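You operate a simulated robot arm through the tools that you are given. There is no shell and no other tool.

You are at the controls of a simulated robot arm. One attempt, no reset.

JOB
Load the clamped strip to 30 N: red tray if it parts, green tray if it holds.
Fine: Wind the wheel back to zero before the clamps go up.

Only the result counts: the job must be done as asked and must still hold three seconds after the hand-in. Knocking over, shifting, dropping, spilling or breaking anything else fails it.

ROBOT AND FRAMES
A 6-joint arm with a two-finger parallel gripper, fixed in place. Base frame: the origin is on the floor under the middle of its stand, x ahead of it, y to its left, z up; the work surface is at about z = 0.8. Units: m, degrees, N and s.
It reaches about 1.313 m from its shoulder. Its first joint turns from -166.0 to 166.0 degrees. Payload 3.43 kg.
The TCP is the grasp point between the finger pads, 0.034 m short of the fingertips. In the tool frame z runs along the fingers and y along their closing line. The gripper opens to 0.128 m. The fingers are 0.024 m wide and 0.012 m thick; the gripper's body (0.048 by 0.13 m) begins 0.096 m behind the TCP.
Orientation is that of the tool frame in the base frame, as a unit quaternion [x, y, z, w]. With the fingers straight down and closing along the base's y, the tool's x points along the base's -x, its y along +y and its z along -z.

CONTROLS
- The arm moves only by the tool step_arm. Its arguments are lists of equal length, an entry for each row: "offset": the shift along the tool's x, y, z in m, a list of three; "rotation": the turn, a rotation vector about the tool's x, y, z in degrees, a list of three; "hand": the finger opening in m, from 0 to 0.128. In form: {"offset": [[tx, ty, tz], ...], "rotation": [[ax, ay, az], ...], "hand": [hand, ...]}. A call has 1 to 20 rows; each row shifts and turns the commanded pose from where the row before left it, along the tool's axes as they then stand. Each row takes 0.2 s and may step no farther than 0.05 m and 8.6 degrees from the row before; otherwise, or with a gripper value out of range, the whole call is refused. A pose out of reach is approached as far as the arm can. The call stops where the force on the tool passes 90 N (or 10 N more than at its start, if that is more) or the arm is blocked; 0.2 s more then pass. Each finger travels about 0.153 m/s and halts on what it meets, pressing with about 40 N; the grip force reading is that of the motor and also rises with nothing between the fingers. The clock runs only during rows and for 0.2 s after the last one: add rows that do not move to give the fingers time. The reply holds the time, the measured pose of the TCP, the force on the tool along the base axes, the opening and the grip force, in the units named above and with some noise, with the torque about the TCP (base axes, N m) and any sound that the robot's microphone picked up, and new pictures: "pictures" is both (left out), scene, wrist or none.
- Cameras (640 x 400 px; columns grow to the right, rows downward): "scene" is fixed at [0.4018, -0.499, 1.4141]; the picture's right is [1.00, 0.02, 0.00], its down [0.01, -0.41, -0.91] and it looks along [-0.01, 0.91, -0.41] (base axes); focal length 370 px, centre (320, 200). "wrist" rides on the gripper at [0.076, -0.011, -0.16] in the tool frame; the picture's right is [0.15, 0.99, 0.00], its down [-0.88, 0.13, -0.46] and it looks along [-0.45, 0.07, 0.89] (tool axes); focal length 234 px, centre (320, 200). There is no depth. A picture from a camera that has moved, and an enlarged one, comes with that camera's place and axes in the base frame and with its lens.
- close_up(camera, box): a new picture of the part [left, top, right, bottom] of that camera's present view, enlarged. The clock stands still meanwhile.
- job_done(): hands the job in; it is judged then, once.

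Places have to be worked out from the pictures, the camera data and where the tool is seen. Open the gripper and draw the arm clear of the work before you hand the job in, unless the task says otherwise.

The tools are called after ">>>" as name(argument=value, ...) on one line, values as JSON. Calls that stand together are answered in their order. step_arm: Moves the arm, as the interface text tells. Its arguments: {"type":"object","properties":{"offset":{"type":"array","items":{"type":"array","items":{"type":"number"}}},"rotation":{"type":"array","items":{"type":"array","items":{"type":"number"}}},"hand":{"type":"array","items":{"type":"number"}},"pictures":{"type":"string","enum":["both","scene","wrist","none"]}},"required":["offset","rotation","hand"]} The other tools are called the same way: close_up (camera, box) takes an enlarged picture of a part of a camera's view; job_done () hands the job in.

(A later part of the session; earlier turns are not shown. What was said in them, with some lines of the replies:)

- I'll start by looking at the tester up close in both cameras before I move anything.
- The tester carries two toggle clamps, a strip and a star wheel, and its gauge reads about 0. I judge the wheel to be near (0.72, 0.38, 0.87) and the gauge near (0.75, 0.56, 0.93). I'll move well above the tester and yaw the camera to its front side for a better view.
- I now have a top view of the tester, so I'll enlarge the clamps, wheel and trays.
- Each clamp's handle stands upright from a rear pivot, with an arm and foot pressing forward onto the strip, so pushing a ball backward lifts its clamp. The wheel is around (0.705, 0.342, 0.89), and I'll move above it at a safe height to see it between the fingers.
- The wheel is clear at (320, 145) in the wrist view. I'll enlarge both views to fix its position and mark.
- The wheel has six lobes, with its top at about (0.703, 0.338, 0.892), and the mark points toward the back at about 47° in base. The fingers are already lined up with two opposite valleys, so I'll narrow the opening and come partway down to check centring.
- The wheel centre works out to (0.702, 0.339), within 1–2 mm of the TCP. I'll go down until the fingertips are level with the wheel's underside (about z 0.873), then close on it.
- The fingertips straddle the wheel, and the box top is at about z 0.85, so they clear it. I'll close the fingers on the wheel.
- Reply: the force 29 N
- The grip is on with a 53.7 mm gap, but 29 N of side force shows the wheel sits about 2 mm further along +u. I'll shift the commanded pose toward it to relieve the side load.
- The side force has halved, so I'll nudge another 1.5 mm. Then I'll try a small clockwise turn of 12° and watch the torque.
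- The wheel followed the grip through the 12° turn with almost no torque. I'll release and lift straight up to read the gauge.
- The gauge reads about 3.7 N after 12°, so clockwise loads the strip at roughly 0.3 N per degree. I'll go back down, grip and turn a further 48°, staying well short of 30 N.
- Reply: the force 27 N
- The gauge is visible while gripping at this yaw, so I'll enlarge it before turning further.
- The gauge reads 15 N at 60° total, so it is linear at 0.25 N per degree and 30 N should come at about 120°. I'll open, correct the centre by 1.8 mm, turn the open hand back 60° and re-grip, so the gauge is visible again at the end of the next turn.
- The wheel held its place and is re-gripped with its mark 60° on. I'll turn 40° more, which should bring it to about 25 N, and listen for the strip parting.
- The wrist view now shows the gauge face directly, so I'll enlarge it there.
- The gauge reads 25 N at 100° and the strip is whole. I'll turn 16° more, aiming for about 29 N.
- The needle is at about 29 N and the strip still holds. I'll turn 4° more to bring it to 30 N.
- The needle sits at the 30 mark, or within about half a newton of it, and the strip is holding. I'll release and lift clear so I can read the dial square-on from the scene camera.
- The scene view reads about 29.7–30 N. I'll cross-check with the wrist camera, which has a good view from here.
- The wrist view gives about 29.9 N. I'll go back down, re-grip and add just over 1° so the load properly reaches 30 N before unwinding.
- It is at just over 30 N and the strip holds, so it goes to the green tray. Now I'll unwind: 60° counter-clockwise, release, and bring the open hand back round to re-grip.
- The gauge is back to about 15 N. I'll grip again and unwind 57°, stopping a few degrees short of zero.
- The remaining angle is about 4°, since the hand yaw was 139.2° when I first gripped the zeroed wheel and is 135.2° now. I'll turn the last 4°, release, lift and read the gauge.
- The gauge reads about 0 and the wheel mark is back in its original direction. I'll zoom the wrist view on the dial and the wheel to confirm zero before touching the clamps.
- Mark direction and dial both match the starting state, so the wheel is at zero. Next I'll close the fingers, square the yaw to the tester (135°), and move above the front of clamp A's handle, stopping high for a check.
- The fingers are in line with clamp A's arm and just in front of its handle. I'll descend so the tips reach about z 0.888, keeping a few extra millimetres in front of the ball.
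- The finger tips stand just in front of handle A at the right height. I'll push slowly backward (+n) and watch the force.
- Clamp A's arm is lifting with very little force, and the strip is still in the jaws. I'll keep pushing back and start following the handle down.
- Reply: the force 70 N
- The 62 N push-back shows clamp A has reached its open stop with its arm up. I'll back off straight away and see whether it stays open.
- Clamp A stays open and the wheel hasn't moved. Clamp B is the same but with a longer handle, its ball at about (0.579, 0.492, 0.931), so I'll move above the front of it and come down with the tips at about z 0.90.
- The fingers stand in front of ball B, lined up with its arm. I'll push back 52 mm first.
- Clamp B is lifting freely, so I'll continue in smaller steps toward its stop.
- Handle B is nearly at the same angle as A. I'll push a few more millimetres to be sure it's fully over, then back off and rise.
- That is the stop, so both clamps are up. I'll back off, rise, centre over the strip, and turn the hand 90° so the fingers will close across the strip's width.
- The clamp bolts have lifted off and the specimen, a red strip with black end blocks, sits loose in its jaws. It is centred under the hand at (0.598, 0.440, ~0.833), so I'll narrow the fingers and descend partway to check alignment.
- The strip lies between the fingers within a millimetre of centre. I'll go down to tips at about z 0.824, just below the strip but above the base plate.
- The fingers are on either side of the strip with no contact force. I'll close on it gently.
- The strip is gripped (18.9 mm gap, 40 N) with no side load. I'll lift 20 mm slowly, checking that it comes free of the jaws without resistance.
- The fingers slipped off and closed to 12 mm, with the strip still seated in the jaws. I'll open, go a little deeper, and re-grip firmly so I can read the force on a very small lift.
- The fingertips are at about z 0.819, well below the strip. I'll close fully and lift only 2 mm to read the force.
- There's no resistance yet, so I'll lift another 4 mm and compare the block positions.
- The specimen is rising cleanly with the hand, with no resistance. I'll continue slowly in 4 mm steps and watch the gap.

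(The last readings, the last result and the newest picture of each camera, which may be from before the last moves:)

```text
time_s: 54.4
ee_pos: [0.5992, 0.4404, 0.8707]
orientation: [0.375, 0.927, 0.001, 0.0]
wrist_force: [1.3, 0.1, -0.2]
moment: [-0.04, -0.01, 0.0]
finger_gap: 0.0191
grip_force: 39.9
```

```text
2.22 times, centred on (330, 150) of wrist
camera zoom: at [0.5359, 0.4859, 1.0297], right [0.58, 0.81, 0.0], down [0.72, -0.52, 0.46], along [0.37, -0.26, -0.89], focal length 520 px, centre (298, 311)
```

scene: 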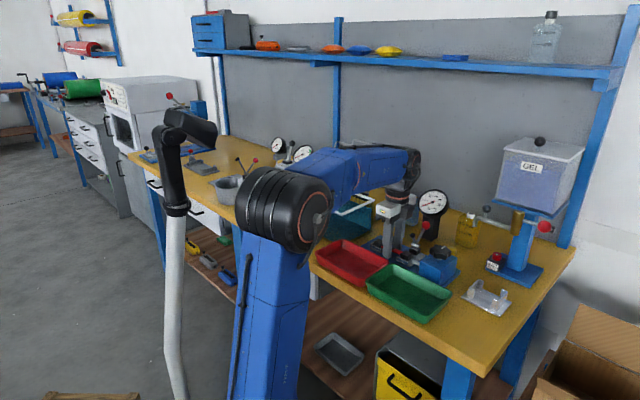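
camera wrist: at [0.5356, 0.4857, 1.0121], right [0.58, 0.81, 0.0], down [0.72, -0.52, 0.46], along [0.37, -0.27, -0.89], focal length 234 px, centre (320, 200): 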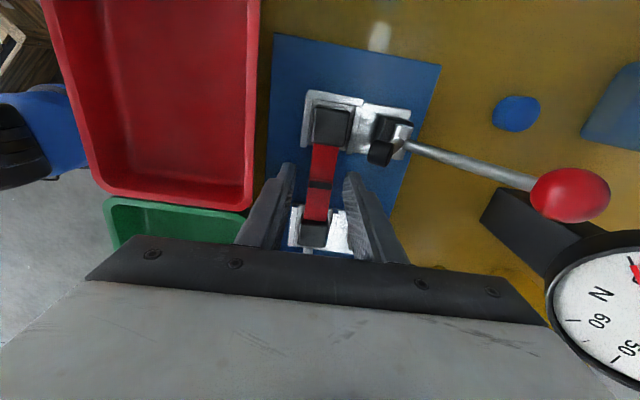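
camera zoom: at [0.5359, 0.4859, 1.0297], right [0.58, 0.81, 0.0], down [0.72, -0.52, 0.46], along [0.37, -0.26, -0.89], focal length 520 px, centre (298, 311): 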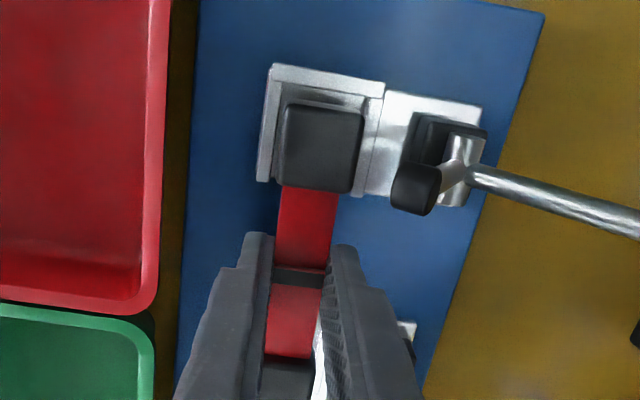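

The specimen is whole and clear of the jaws, held at 19.1 mm. I'll raise it another 60 mm gently before moving sideways.

>>> step_arm(offset=[[0, 0, -0.006], [0, 0, -0.009], [0, 0, -0.012], [0, 0, -0.012], [0, 0, -0.012], [0, 0, -0.009], [0, 0, 0]], rotation=[[0, 0, 0], [0, 0, 0], [0, 0, 0], [0, 0, 0], [0, 0, 0], [0, 0, 0], [0, 0, 0]], hand=[0.0, 0.0, 0.0, 0.0, 0.0, 0.0, 0.0])

>>> close_up(camera="scene", box=[360, 205, 440, 265])

```text
time_s: 56.0
ee_pos: [0.5982, 0.4405, 0.9313]
orientation: [0.375, 0.927, 0.001, 0.0]
wrist_force: [-0.3, 0.3, -1.0]
moment: [-0.01, 0.0, -0.04]
finger_gap: 0.0189
grip_force: 40.5
camera wrist: at [0.5361, 0.4858, 1.09], right [0.58, 0.81, 0.0], down [0.72, -0.52, 0.46], along [0.37, -0.27, -0.89], focal length 234 px, centre (320, 200)
```

scene: 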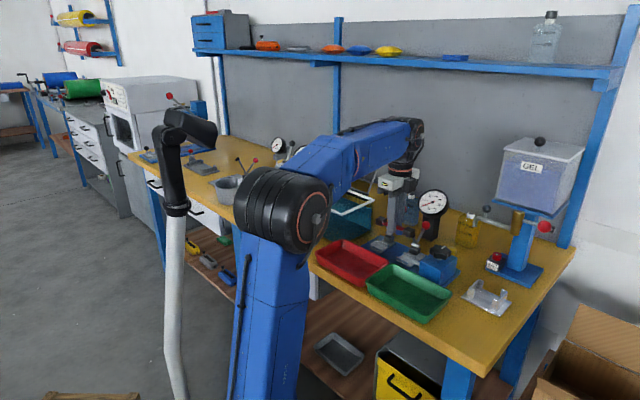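
wrist: 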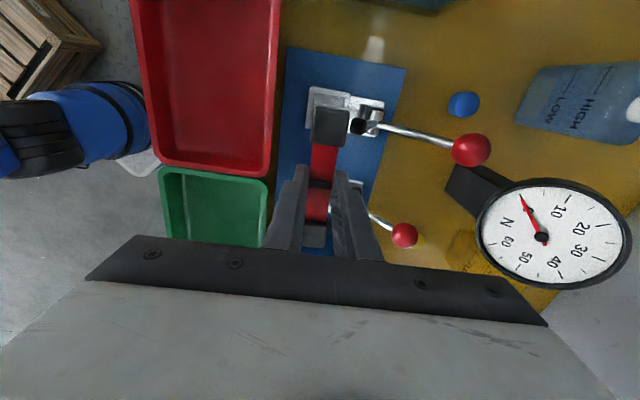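

```text
6.67 times, centred on (400, 235) of scene
camera zoom: at [0.4018, -0.499, 1.4141], right [1.0, 0.02, 0.0], down [0.01, -0.41, -0.91], along [-0.01, 0.91, -0.41], focal length 2469 px, centre (-213, -33)
```

zoom: 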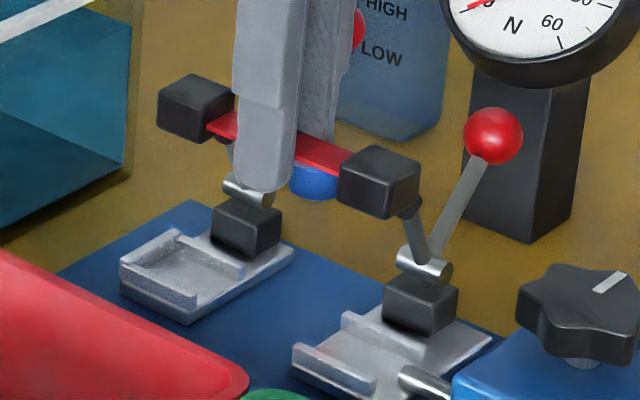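

The specimen is held level and intact, with both jaws empty. I'll move it forward and then along to above the centre of the green tray.

>>> step_arm(offset=[[0, -0.012, 0], [0, -0.024, 0], [0, -0.024, 0], [0, -0.024, 0], [0, -0.024, 0], [0, -0.012, 0], [-0.012, 0, 0], [-0.024, 0, 0], [-0.024, 0, 0], [-0.024, 0, 0], [-0.024, 0, 0], [-0.023, 0, 0], [0, 0, 0], [0, 0, 0]], rotation=[[0, 0, 0], [0, 0, 0], [0, 0, 0], [0, 0, 0], [0, 0, 0], [0, 0, 0], [0, 0, 0], [0, 0, 0], [0, 0, 0], [0, 0, 0], [0, 0, 0], [0, 0, 0], [0, 0, 0], [0, 0, 0]], hand=[0.0, 0.0, 0.0, 0.0, 0.0, 0.0, 0.0, 0.0, 0.0, 0.0, 0.0, 0.0, 0.0, 0.0])

>>> close_up(camera="scene", box=[350, 220, 470, 330])

>>> close_up(camera="wrist", box=[180, 60, 440, 250])

```text
time_s: 59.0
ee_pos: [0.6088, 0.2625, 0.9292]
orientation: [0.375, 0.927, 0.001, 0.001]
wrist_force: [-0.2, 0.3, -1.2]
moment: [0.0, 0.02, -0.01]
finger_gap: 0.0188
grip_force: 39.8
camera wrist: at [0.5458, 0.308, 1.0897], right [0.58, 0.81, 0.0], down [0.72, -0.52, 0.46], along [0.37, -0.26, -0.89], focal length 234 px, centre (320, 200)
```

scene: 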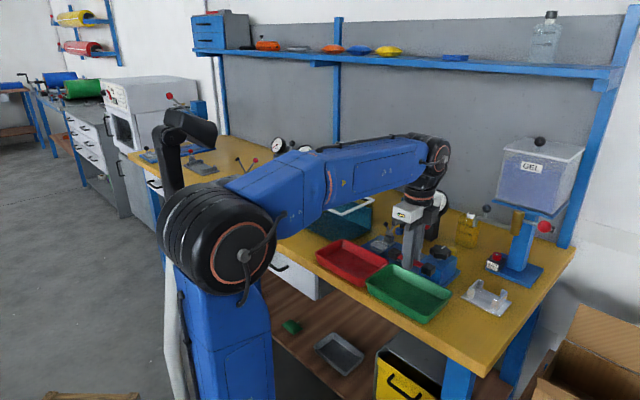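
wrist: 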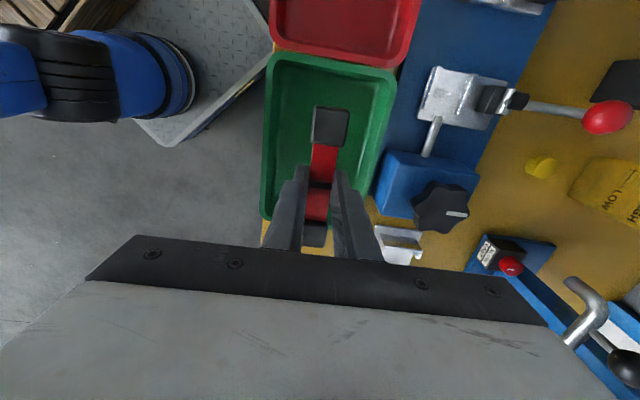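

```text
3.64 times, centred on (410, 275) of scene
camera zoom: at [0.4018, -0.499, 1.4141], right [1.0, 0.02, 0.0], down [0.01, -0.41, -0.91], along [-0.01, 0.91, -0.41], focal length 1347 px, centre (-7, -73)
```

zoom: 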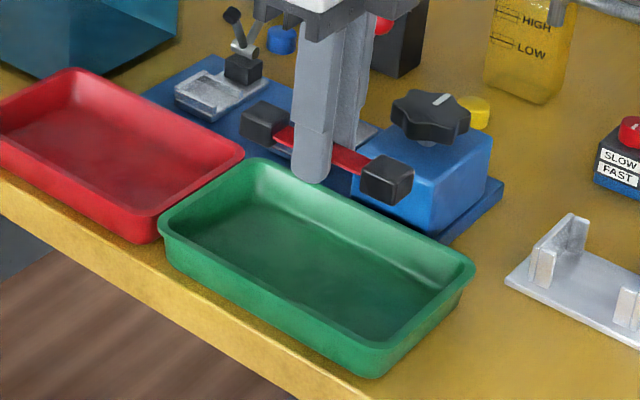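

```text
2.11 times, centred on (310, 155) of wrist
camera zoom: at [0.5458, 0.308, 1.0897], right [0.58, 0.81, 0.0], down [0.72, -0.52, 0.46], along [0.37, -0.26, -0.89], focal length 493 px, centre (341, 295)
```

zoom: 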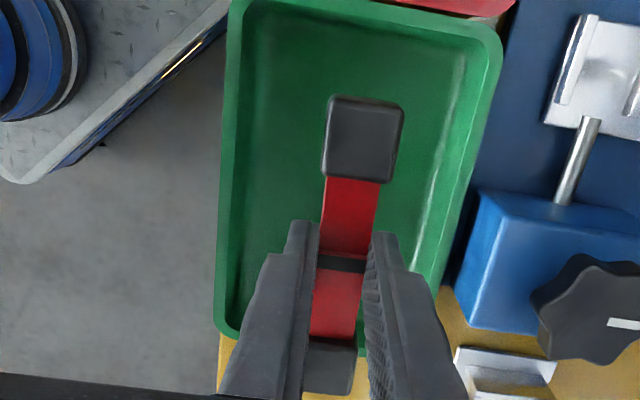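

The specimen is over the green tray, about 3 mm from its centre, and fits inside lengthwise. I'll nudge it and lower it into the tray, stopping a little above the floor.

>>> step_arm(offset=[[0.003, -0.001, 0.015], [0, 0, 0.02], [0, 0, 0.02], [0, 0, 0.015], [0, 0, 0.008], [0, 0, 0]], rotation=[[0, 0, 0], [0, 0, 0], [0, 0, 0], [0, 0, 0], [0, 0, 0], [0, 0, 0]], hand=[0.0, 0.0, 0.0, 0.0, 0.0, 0.0])

>>> close_up(camera="scene", box=[360, 230, 460, 330])

>>> close_up(camera="wrist", box=[180, 60, 440, 250])

```text
time_s: 60.4
ee_pos: [0.6067, 0.2643, 0.8515]
orientation: [0.375, 0.927, 0.001, 0.0]
wrist_force: [1.1, 0.4, -0.4]
moment: [-0.04, 0.01, -0.02]
finger_gap: 0.019
grip_force: 40.4
camera wrist: at [0.5435, 0.3098, 1.0116], right [0.58, 0.81, 0.0], down [0.72, -0.52, 0.46], along [0.37, -0.27, -0.89], focal length 234 px, centre (320, 200)
```

scene: 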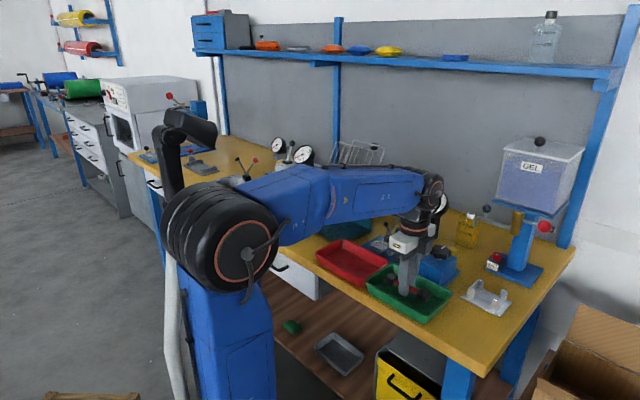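
wrist: 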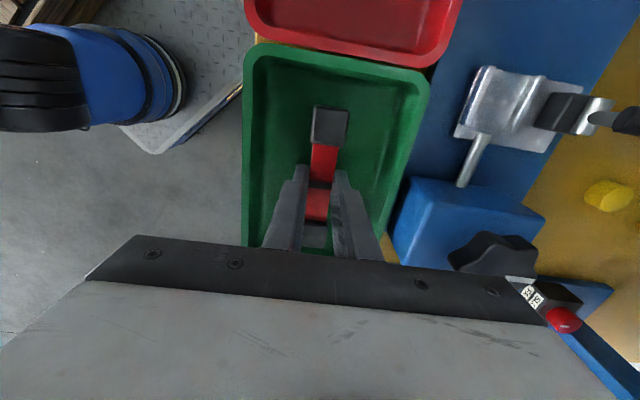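

```text
4.00 times, centred on (410, 280) of scene
camera zoom: at [0.4018, -0.499, 1.4141], right [1.0, 0.02, 0.0], down [0.01, -0.41, -0.91], along [-0.01, 0.91, -0.41], focal length 1481 px, centre (-40, -120)
```

zoom: 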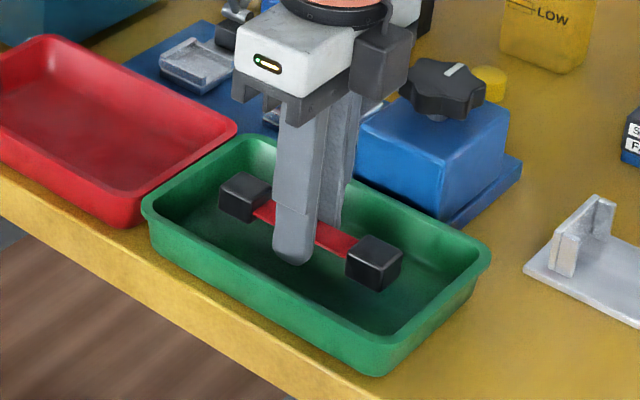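

```text
2.11 times, centred on (310, 155) of wrist
camera zoom: at [0.5435, 0.3098, 1.0116], right [0.58, 0.81, 0.0], down [0.72, -0.52, 0.46], along [0.37, -0.27, -0.89], focal length 493 px, centre (341, 295)
```

zoom: 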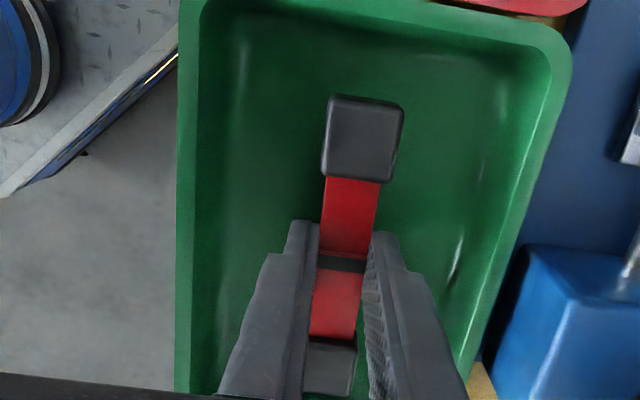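

It is well inside the tray. I'll lower 6 mm more and check for contact.

>>> step_arm(offset=[[0, 0, 0.003], [0, 0, 0.003], [0, 0, 0]], rotation=[[0, 0, 0], [0, 0, 0], [0, 0, 0]], hand=[0.0, 0.0, 0.0], pictures="none")

>>> close_up(camera="scene", box=[370, 240, 440, 300])

```text
time_s: 61.2
ee_pos: [0.6072, 0.2634, 0.8462]
orientation: [0.376, 0.927, 0.001, 0.0]
wrist_force: [-1.1, 0.6, -1.5]
moment: [-0.04, 0.02, 0.02]
finger_gap: 0.0189
grip_force: 40.4
```

```text
6.67 times, centred on (405, 270) of scene
camera zoom: at [0.4018, -0.499, 1.4141], right [1.0, 0.02, 0.0], down [0.01, -0.41, -0.91], along [-0.01, 0.91, -0.41], focal length 2469 px, centre (-247, -267)
```

zoom: 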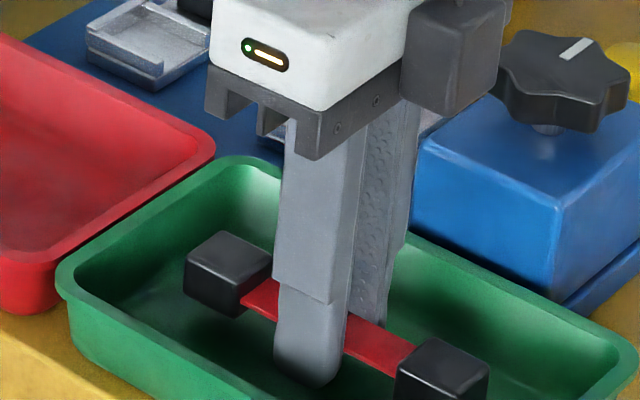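

No contact yet. I'll lower 3 mm more, then open the fingers just enough to release.

>>> step_arm(offset=[[0, 0, 0.0015], [0, 0, 0.0015], [0, 0, 0], [0, 0, 0], [0, 0, 0], [0, 0, 0]], rotation=[[0, 0, 0], [0, 0, 0], [0, 0, 0], [0, 0, 0], [0, 0, 0], [0, 0, 0]], hand=[0.0, 0.0, 0.0, 0.024, 0.036, 0.036])

>>> close_up(camera="scene", box=[360, 230, 460, 330])

>>> close_up(camera="wrist", box=[180, 60, 440, 250])

```text
time_s: 62.6
ee_pos: [0.606, 0.2652, 0.8428]
orientation: [0.375, 0.927, 0.001, 0.0]
wrist_force: [-1.4, 0.3, 0.0]
moment: [0.0, -0.01, 0.0]
finger_gap: 0.0358
grip_force: 0.1
camera wrist: at [0.5433, 0.3099, 1.003], right [0.58, 0.81, 0.0], down [0.72, -0.52, 0.46], along [0.37, -0.26, -0.89], focal length 234 px, centre (320, 200)
```

scene: 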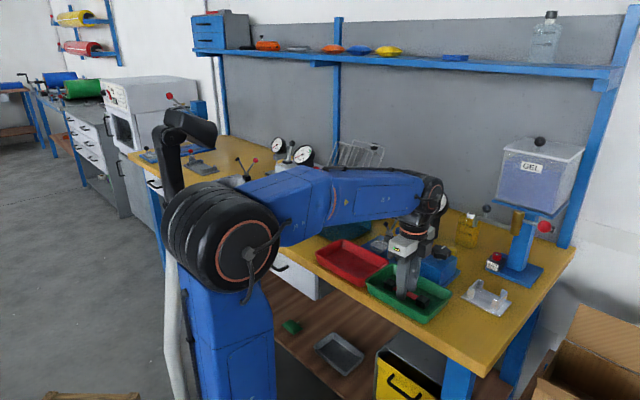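
wrist: 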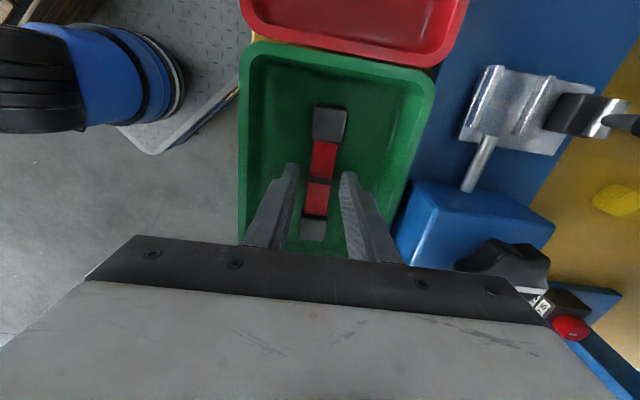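

```text
4.00 times, centred on (410, 280) of scene
camera zoom: at [0.4018, -0.499, 1.4141], right [1.0, 0.02, 0.0], down [0.01, -0.41, -0.91], along [-0.01, 0.91, -0.41], focal length 1481 px, centre (-40, -120)
```

zoom: 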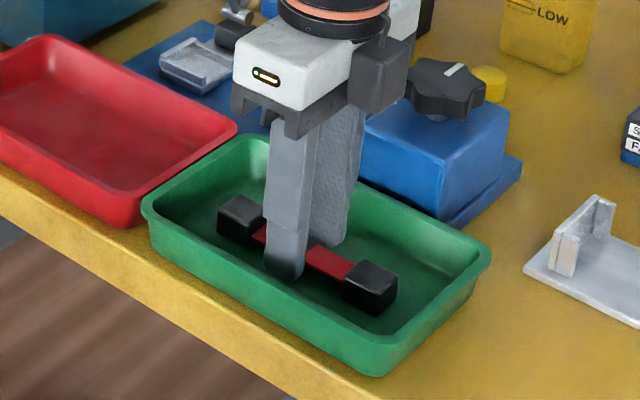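

```text
2.11 times, centred on (310, 155) of wrist
camera zoom: at [0.5433, 0.3099, 1.003], right [0.58, 0.81, 0.0], down [0.72, -0.52, 0.46], along [0.37, -0.26, -0.89], focal length 493 px, centre (341, 295)
```

zoom: 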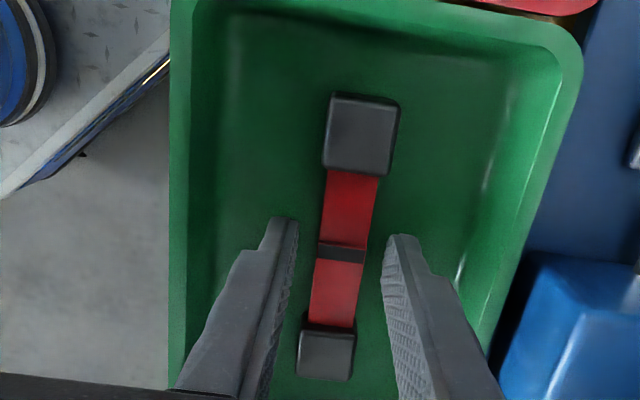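

The strip lies whole in the green tray with the fingers clear on both sides. I'll rise straight up and check the whole scene.

>>> step_arm(offset=[[0, 0, -0.015], [0, 0, -0.03], [0, 0, -0.05], [0, 0, -0.05], [0, 0, -0.05], [0, 0, -0.05], [0.03, -0.03, 0], [0.03, -0.03, 0], [0, 0, 0]], rotation=[[0, 0, 0], [0, 0, 0], [0, 0, 0], [0, 0, 0], [0, 0, 0], [0, 0, 0], [0, 0, 0], [0, 0, 0], [0, 0, 0]], hand=[0.036, 0.036, 0.036, 0.036, 0.06, 0.06, 0.06, 0.06, 0.06])

>>> close_up(camera="scene", box=[340, 190, 480, 330])

>>> close_up(camera="scene", box=[415, 185, 455, 220])

>>> close_up(camera="wrist", box=[200, 0, 520, 250])

```text
time_s: 64.6
ee_pos: [0.5203, 0.2637, 1.0871]
orientation: [0.376, 0.927, 0.001, 0.0]
wrist_force: [0.2, 0.2, -0.3]
moment: [-0.02, -0.04, 0.0]
finger_gap: 0.06
grip_force: 0.2
camera wrist: at [0.458, 0.3087, 1.2473], right [0.58, 0.81, 0.0], down [0.72, -0.52, 0.46], along [0.37, -0.27, -0.89], focal length 234 px, centre (320, 200)
```

scene: 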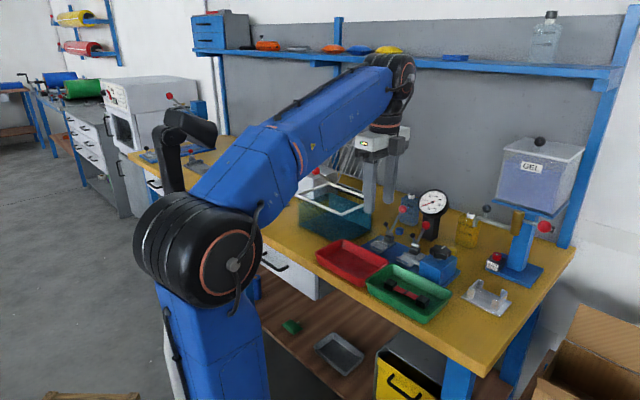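
wrist: 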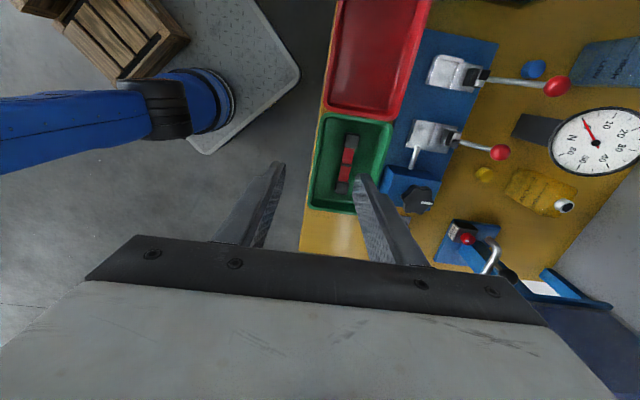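

```text
2.86 times, centred on (410, 260) of scene
camera zoom: at [0.4018, -0.499, 1.4141], right [1.0, 0.02, 0.0], down [0.01, -0.41, -0.91], along [-0.01, 0.91, -0.41], focal length 1058 px, centre (63, 29)
```

zoom: 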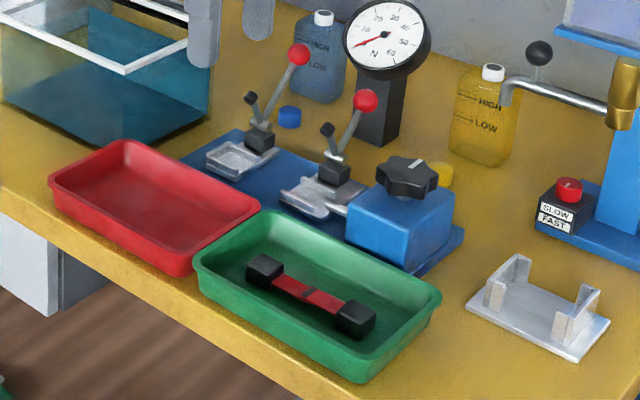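

```text
11.43 times, centred on (435, 202) of scene
camera zoom: at [0.4018, -0.499, 1.4141], right [1.0, 0.02, 0.0], down [0.01, -0.41, -0.91], along [-0.01, 0.91, -0.41], focal length 4233 px, centre (-994, 171)
```

zoom: 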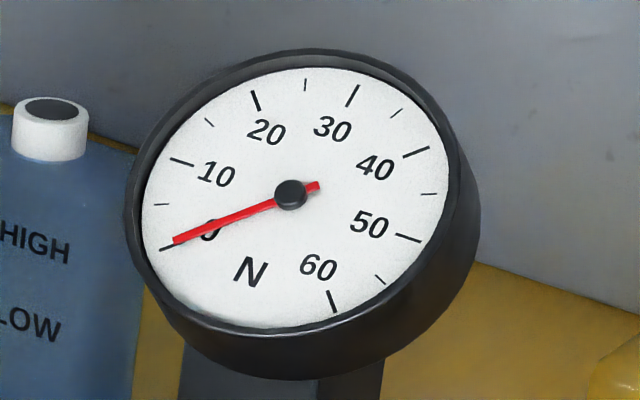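

```text
1.60 times, centred on (360, 125) of wrist
camera zoom: at [0.458, 0.3087, 1.2473], right [0.58, 0.81, 0.0], down [0.72, -0.52, 0.46], along [0.37, -0.27, -0.89], focal length 375 px, centre (256, 320)
```

zoom: 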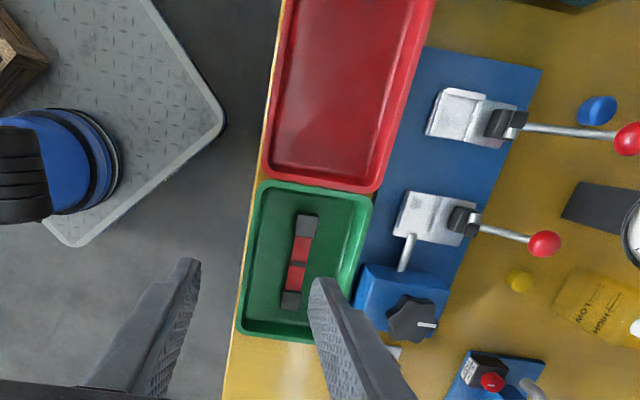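

The strip lies whole in the green tray. The needle reads the same as when the loaded wheel was wound back, so that was true zero, and both clamps are up with nothing else disturbed. The arm is clear with the gripper open, so I'm handing in.

>>> job_done()

```text
The job is handed in.
```

The strip held at 30 N, so it is in the green tray, whole. I've handed the job in.

- **Load:** I turned the wheel clockwise about 121°. The gauge read 29.9 N at 120°, and I added just over a degree to reach 30 N. The strip didn't part.
- **Wheel:** I wound it back to zero before opening either clamp. The needle gave the same reading later with the strip out, so no load was left on it when the clamps went up.
- **Clamps:** Both are up at their stops. Clamp A met its stop at about 62 N before I backed off, and the tester did not shift.
- **Strip:** My first lift slipped off, with the strip still seated in the jaws. I re-gripped a little deeper and it came out cleanly.

The gripper is open and the arm is clear of the bench. Nothing else looked moved in the last pictures.
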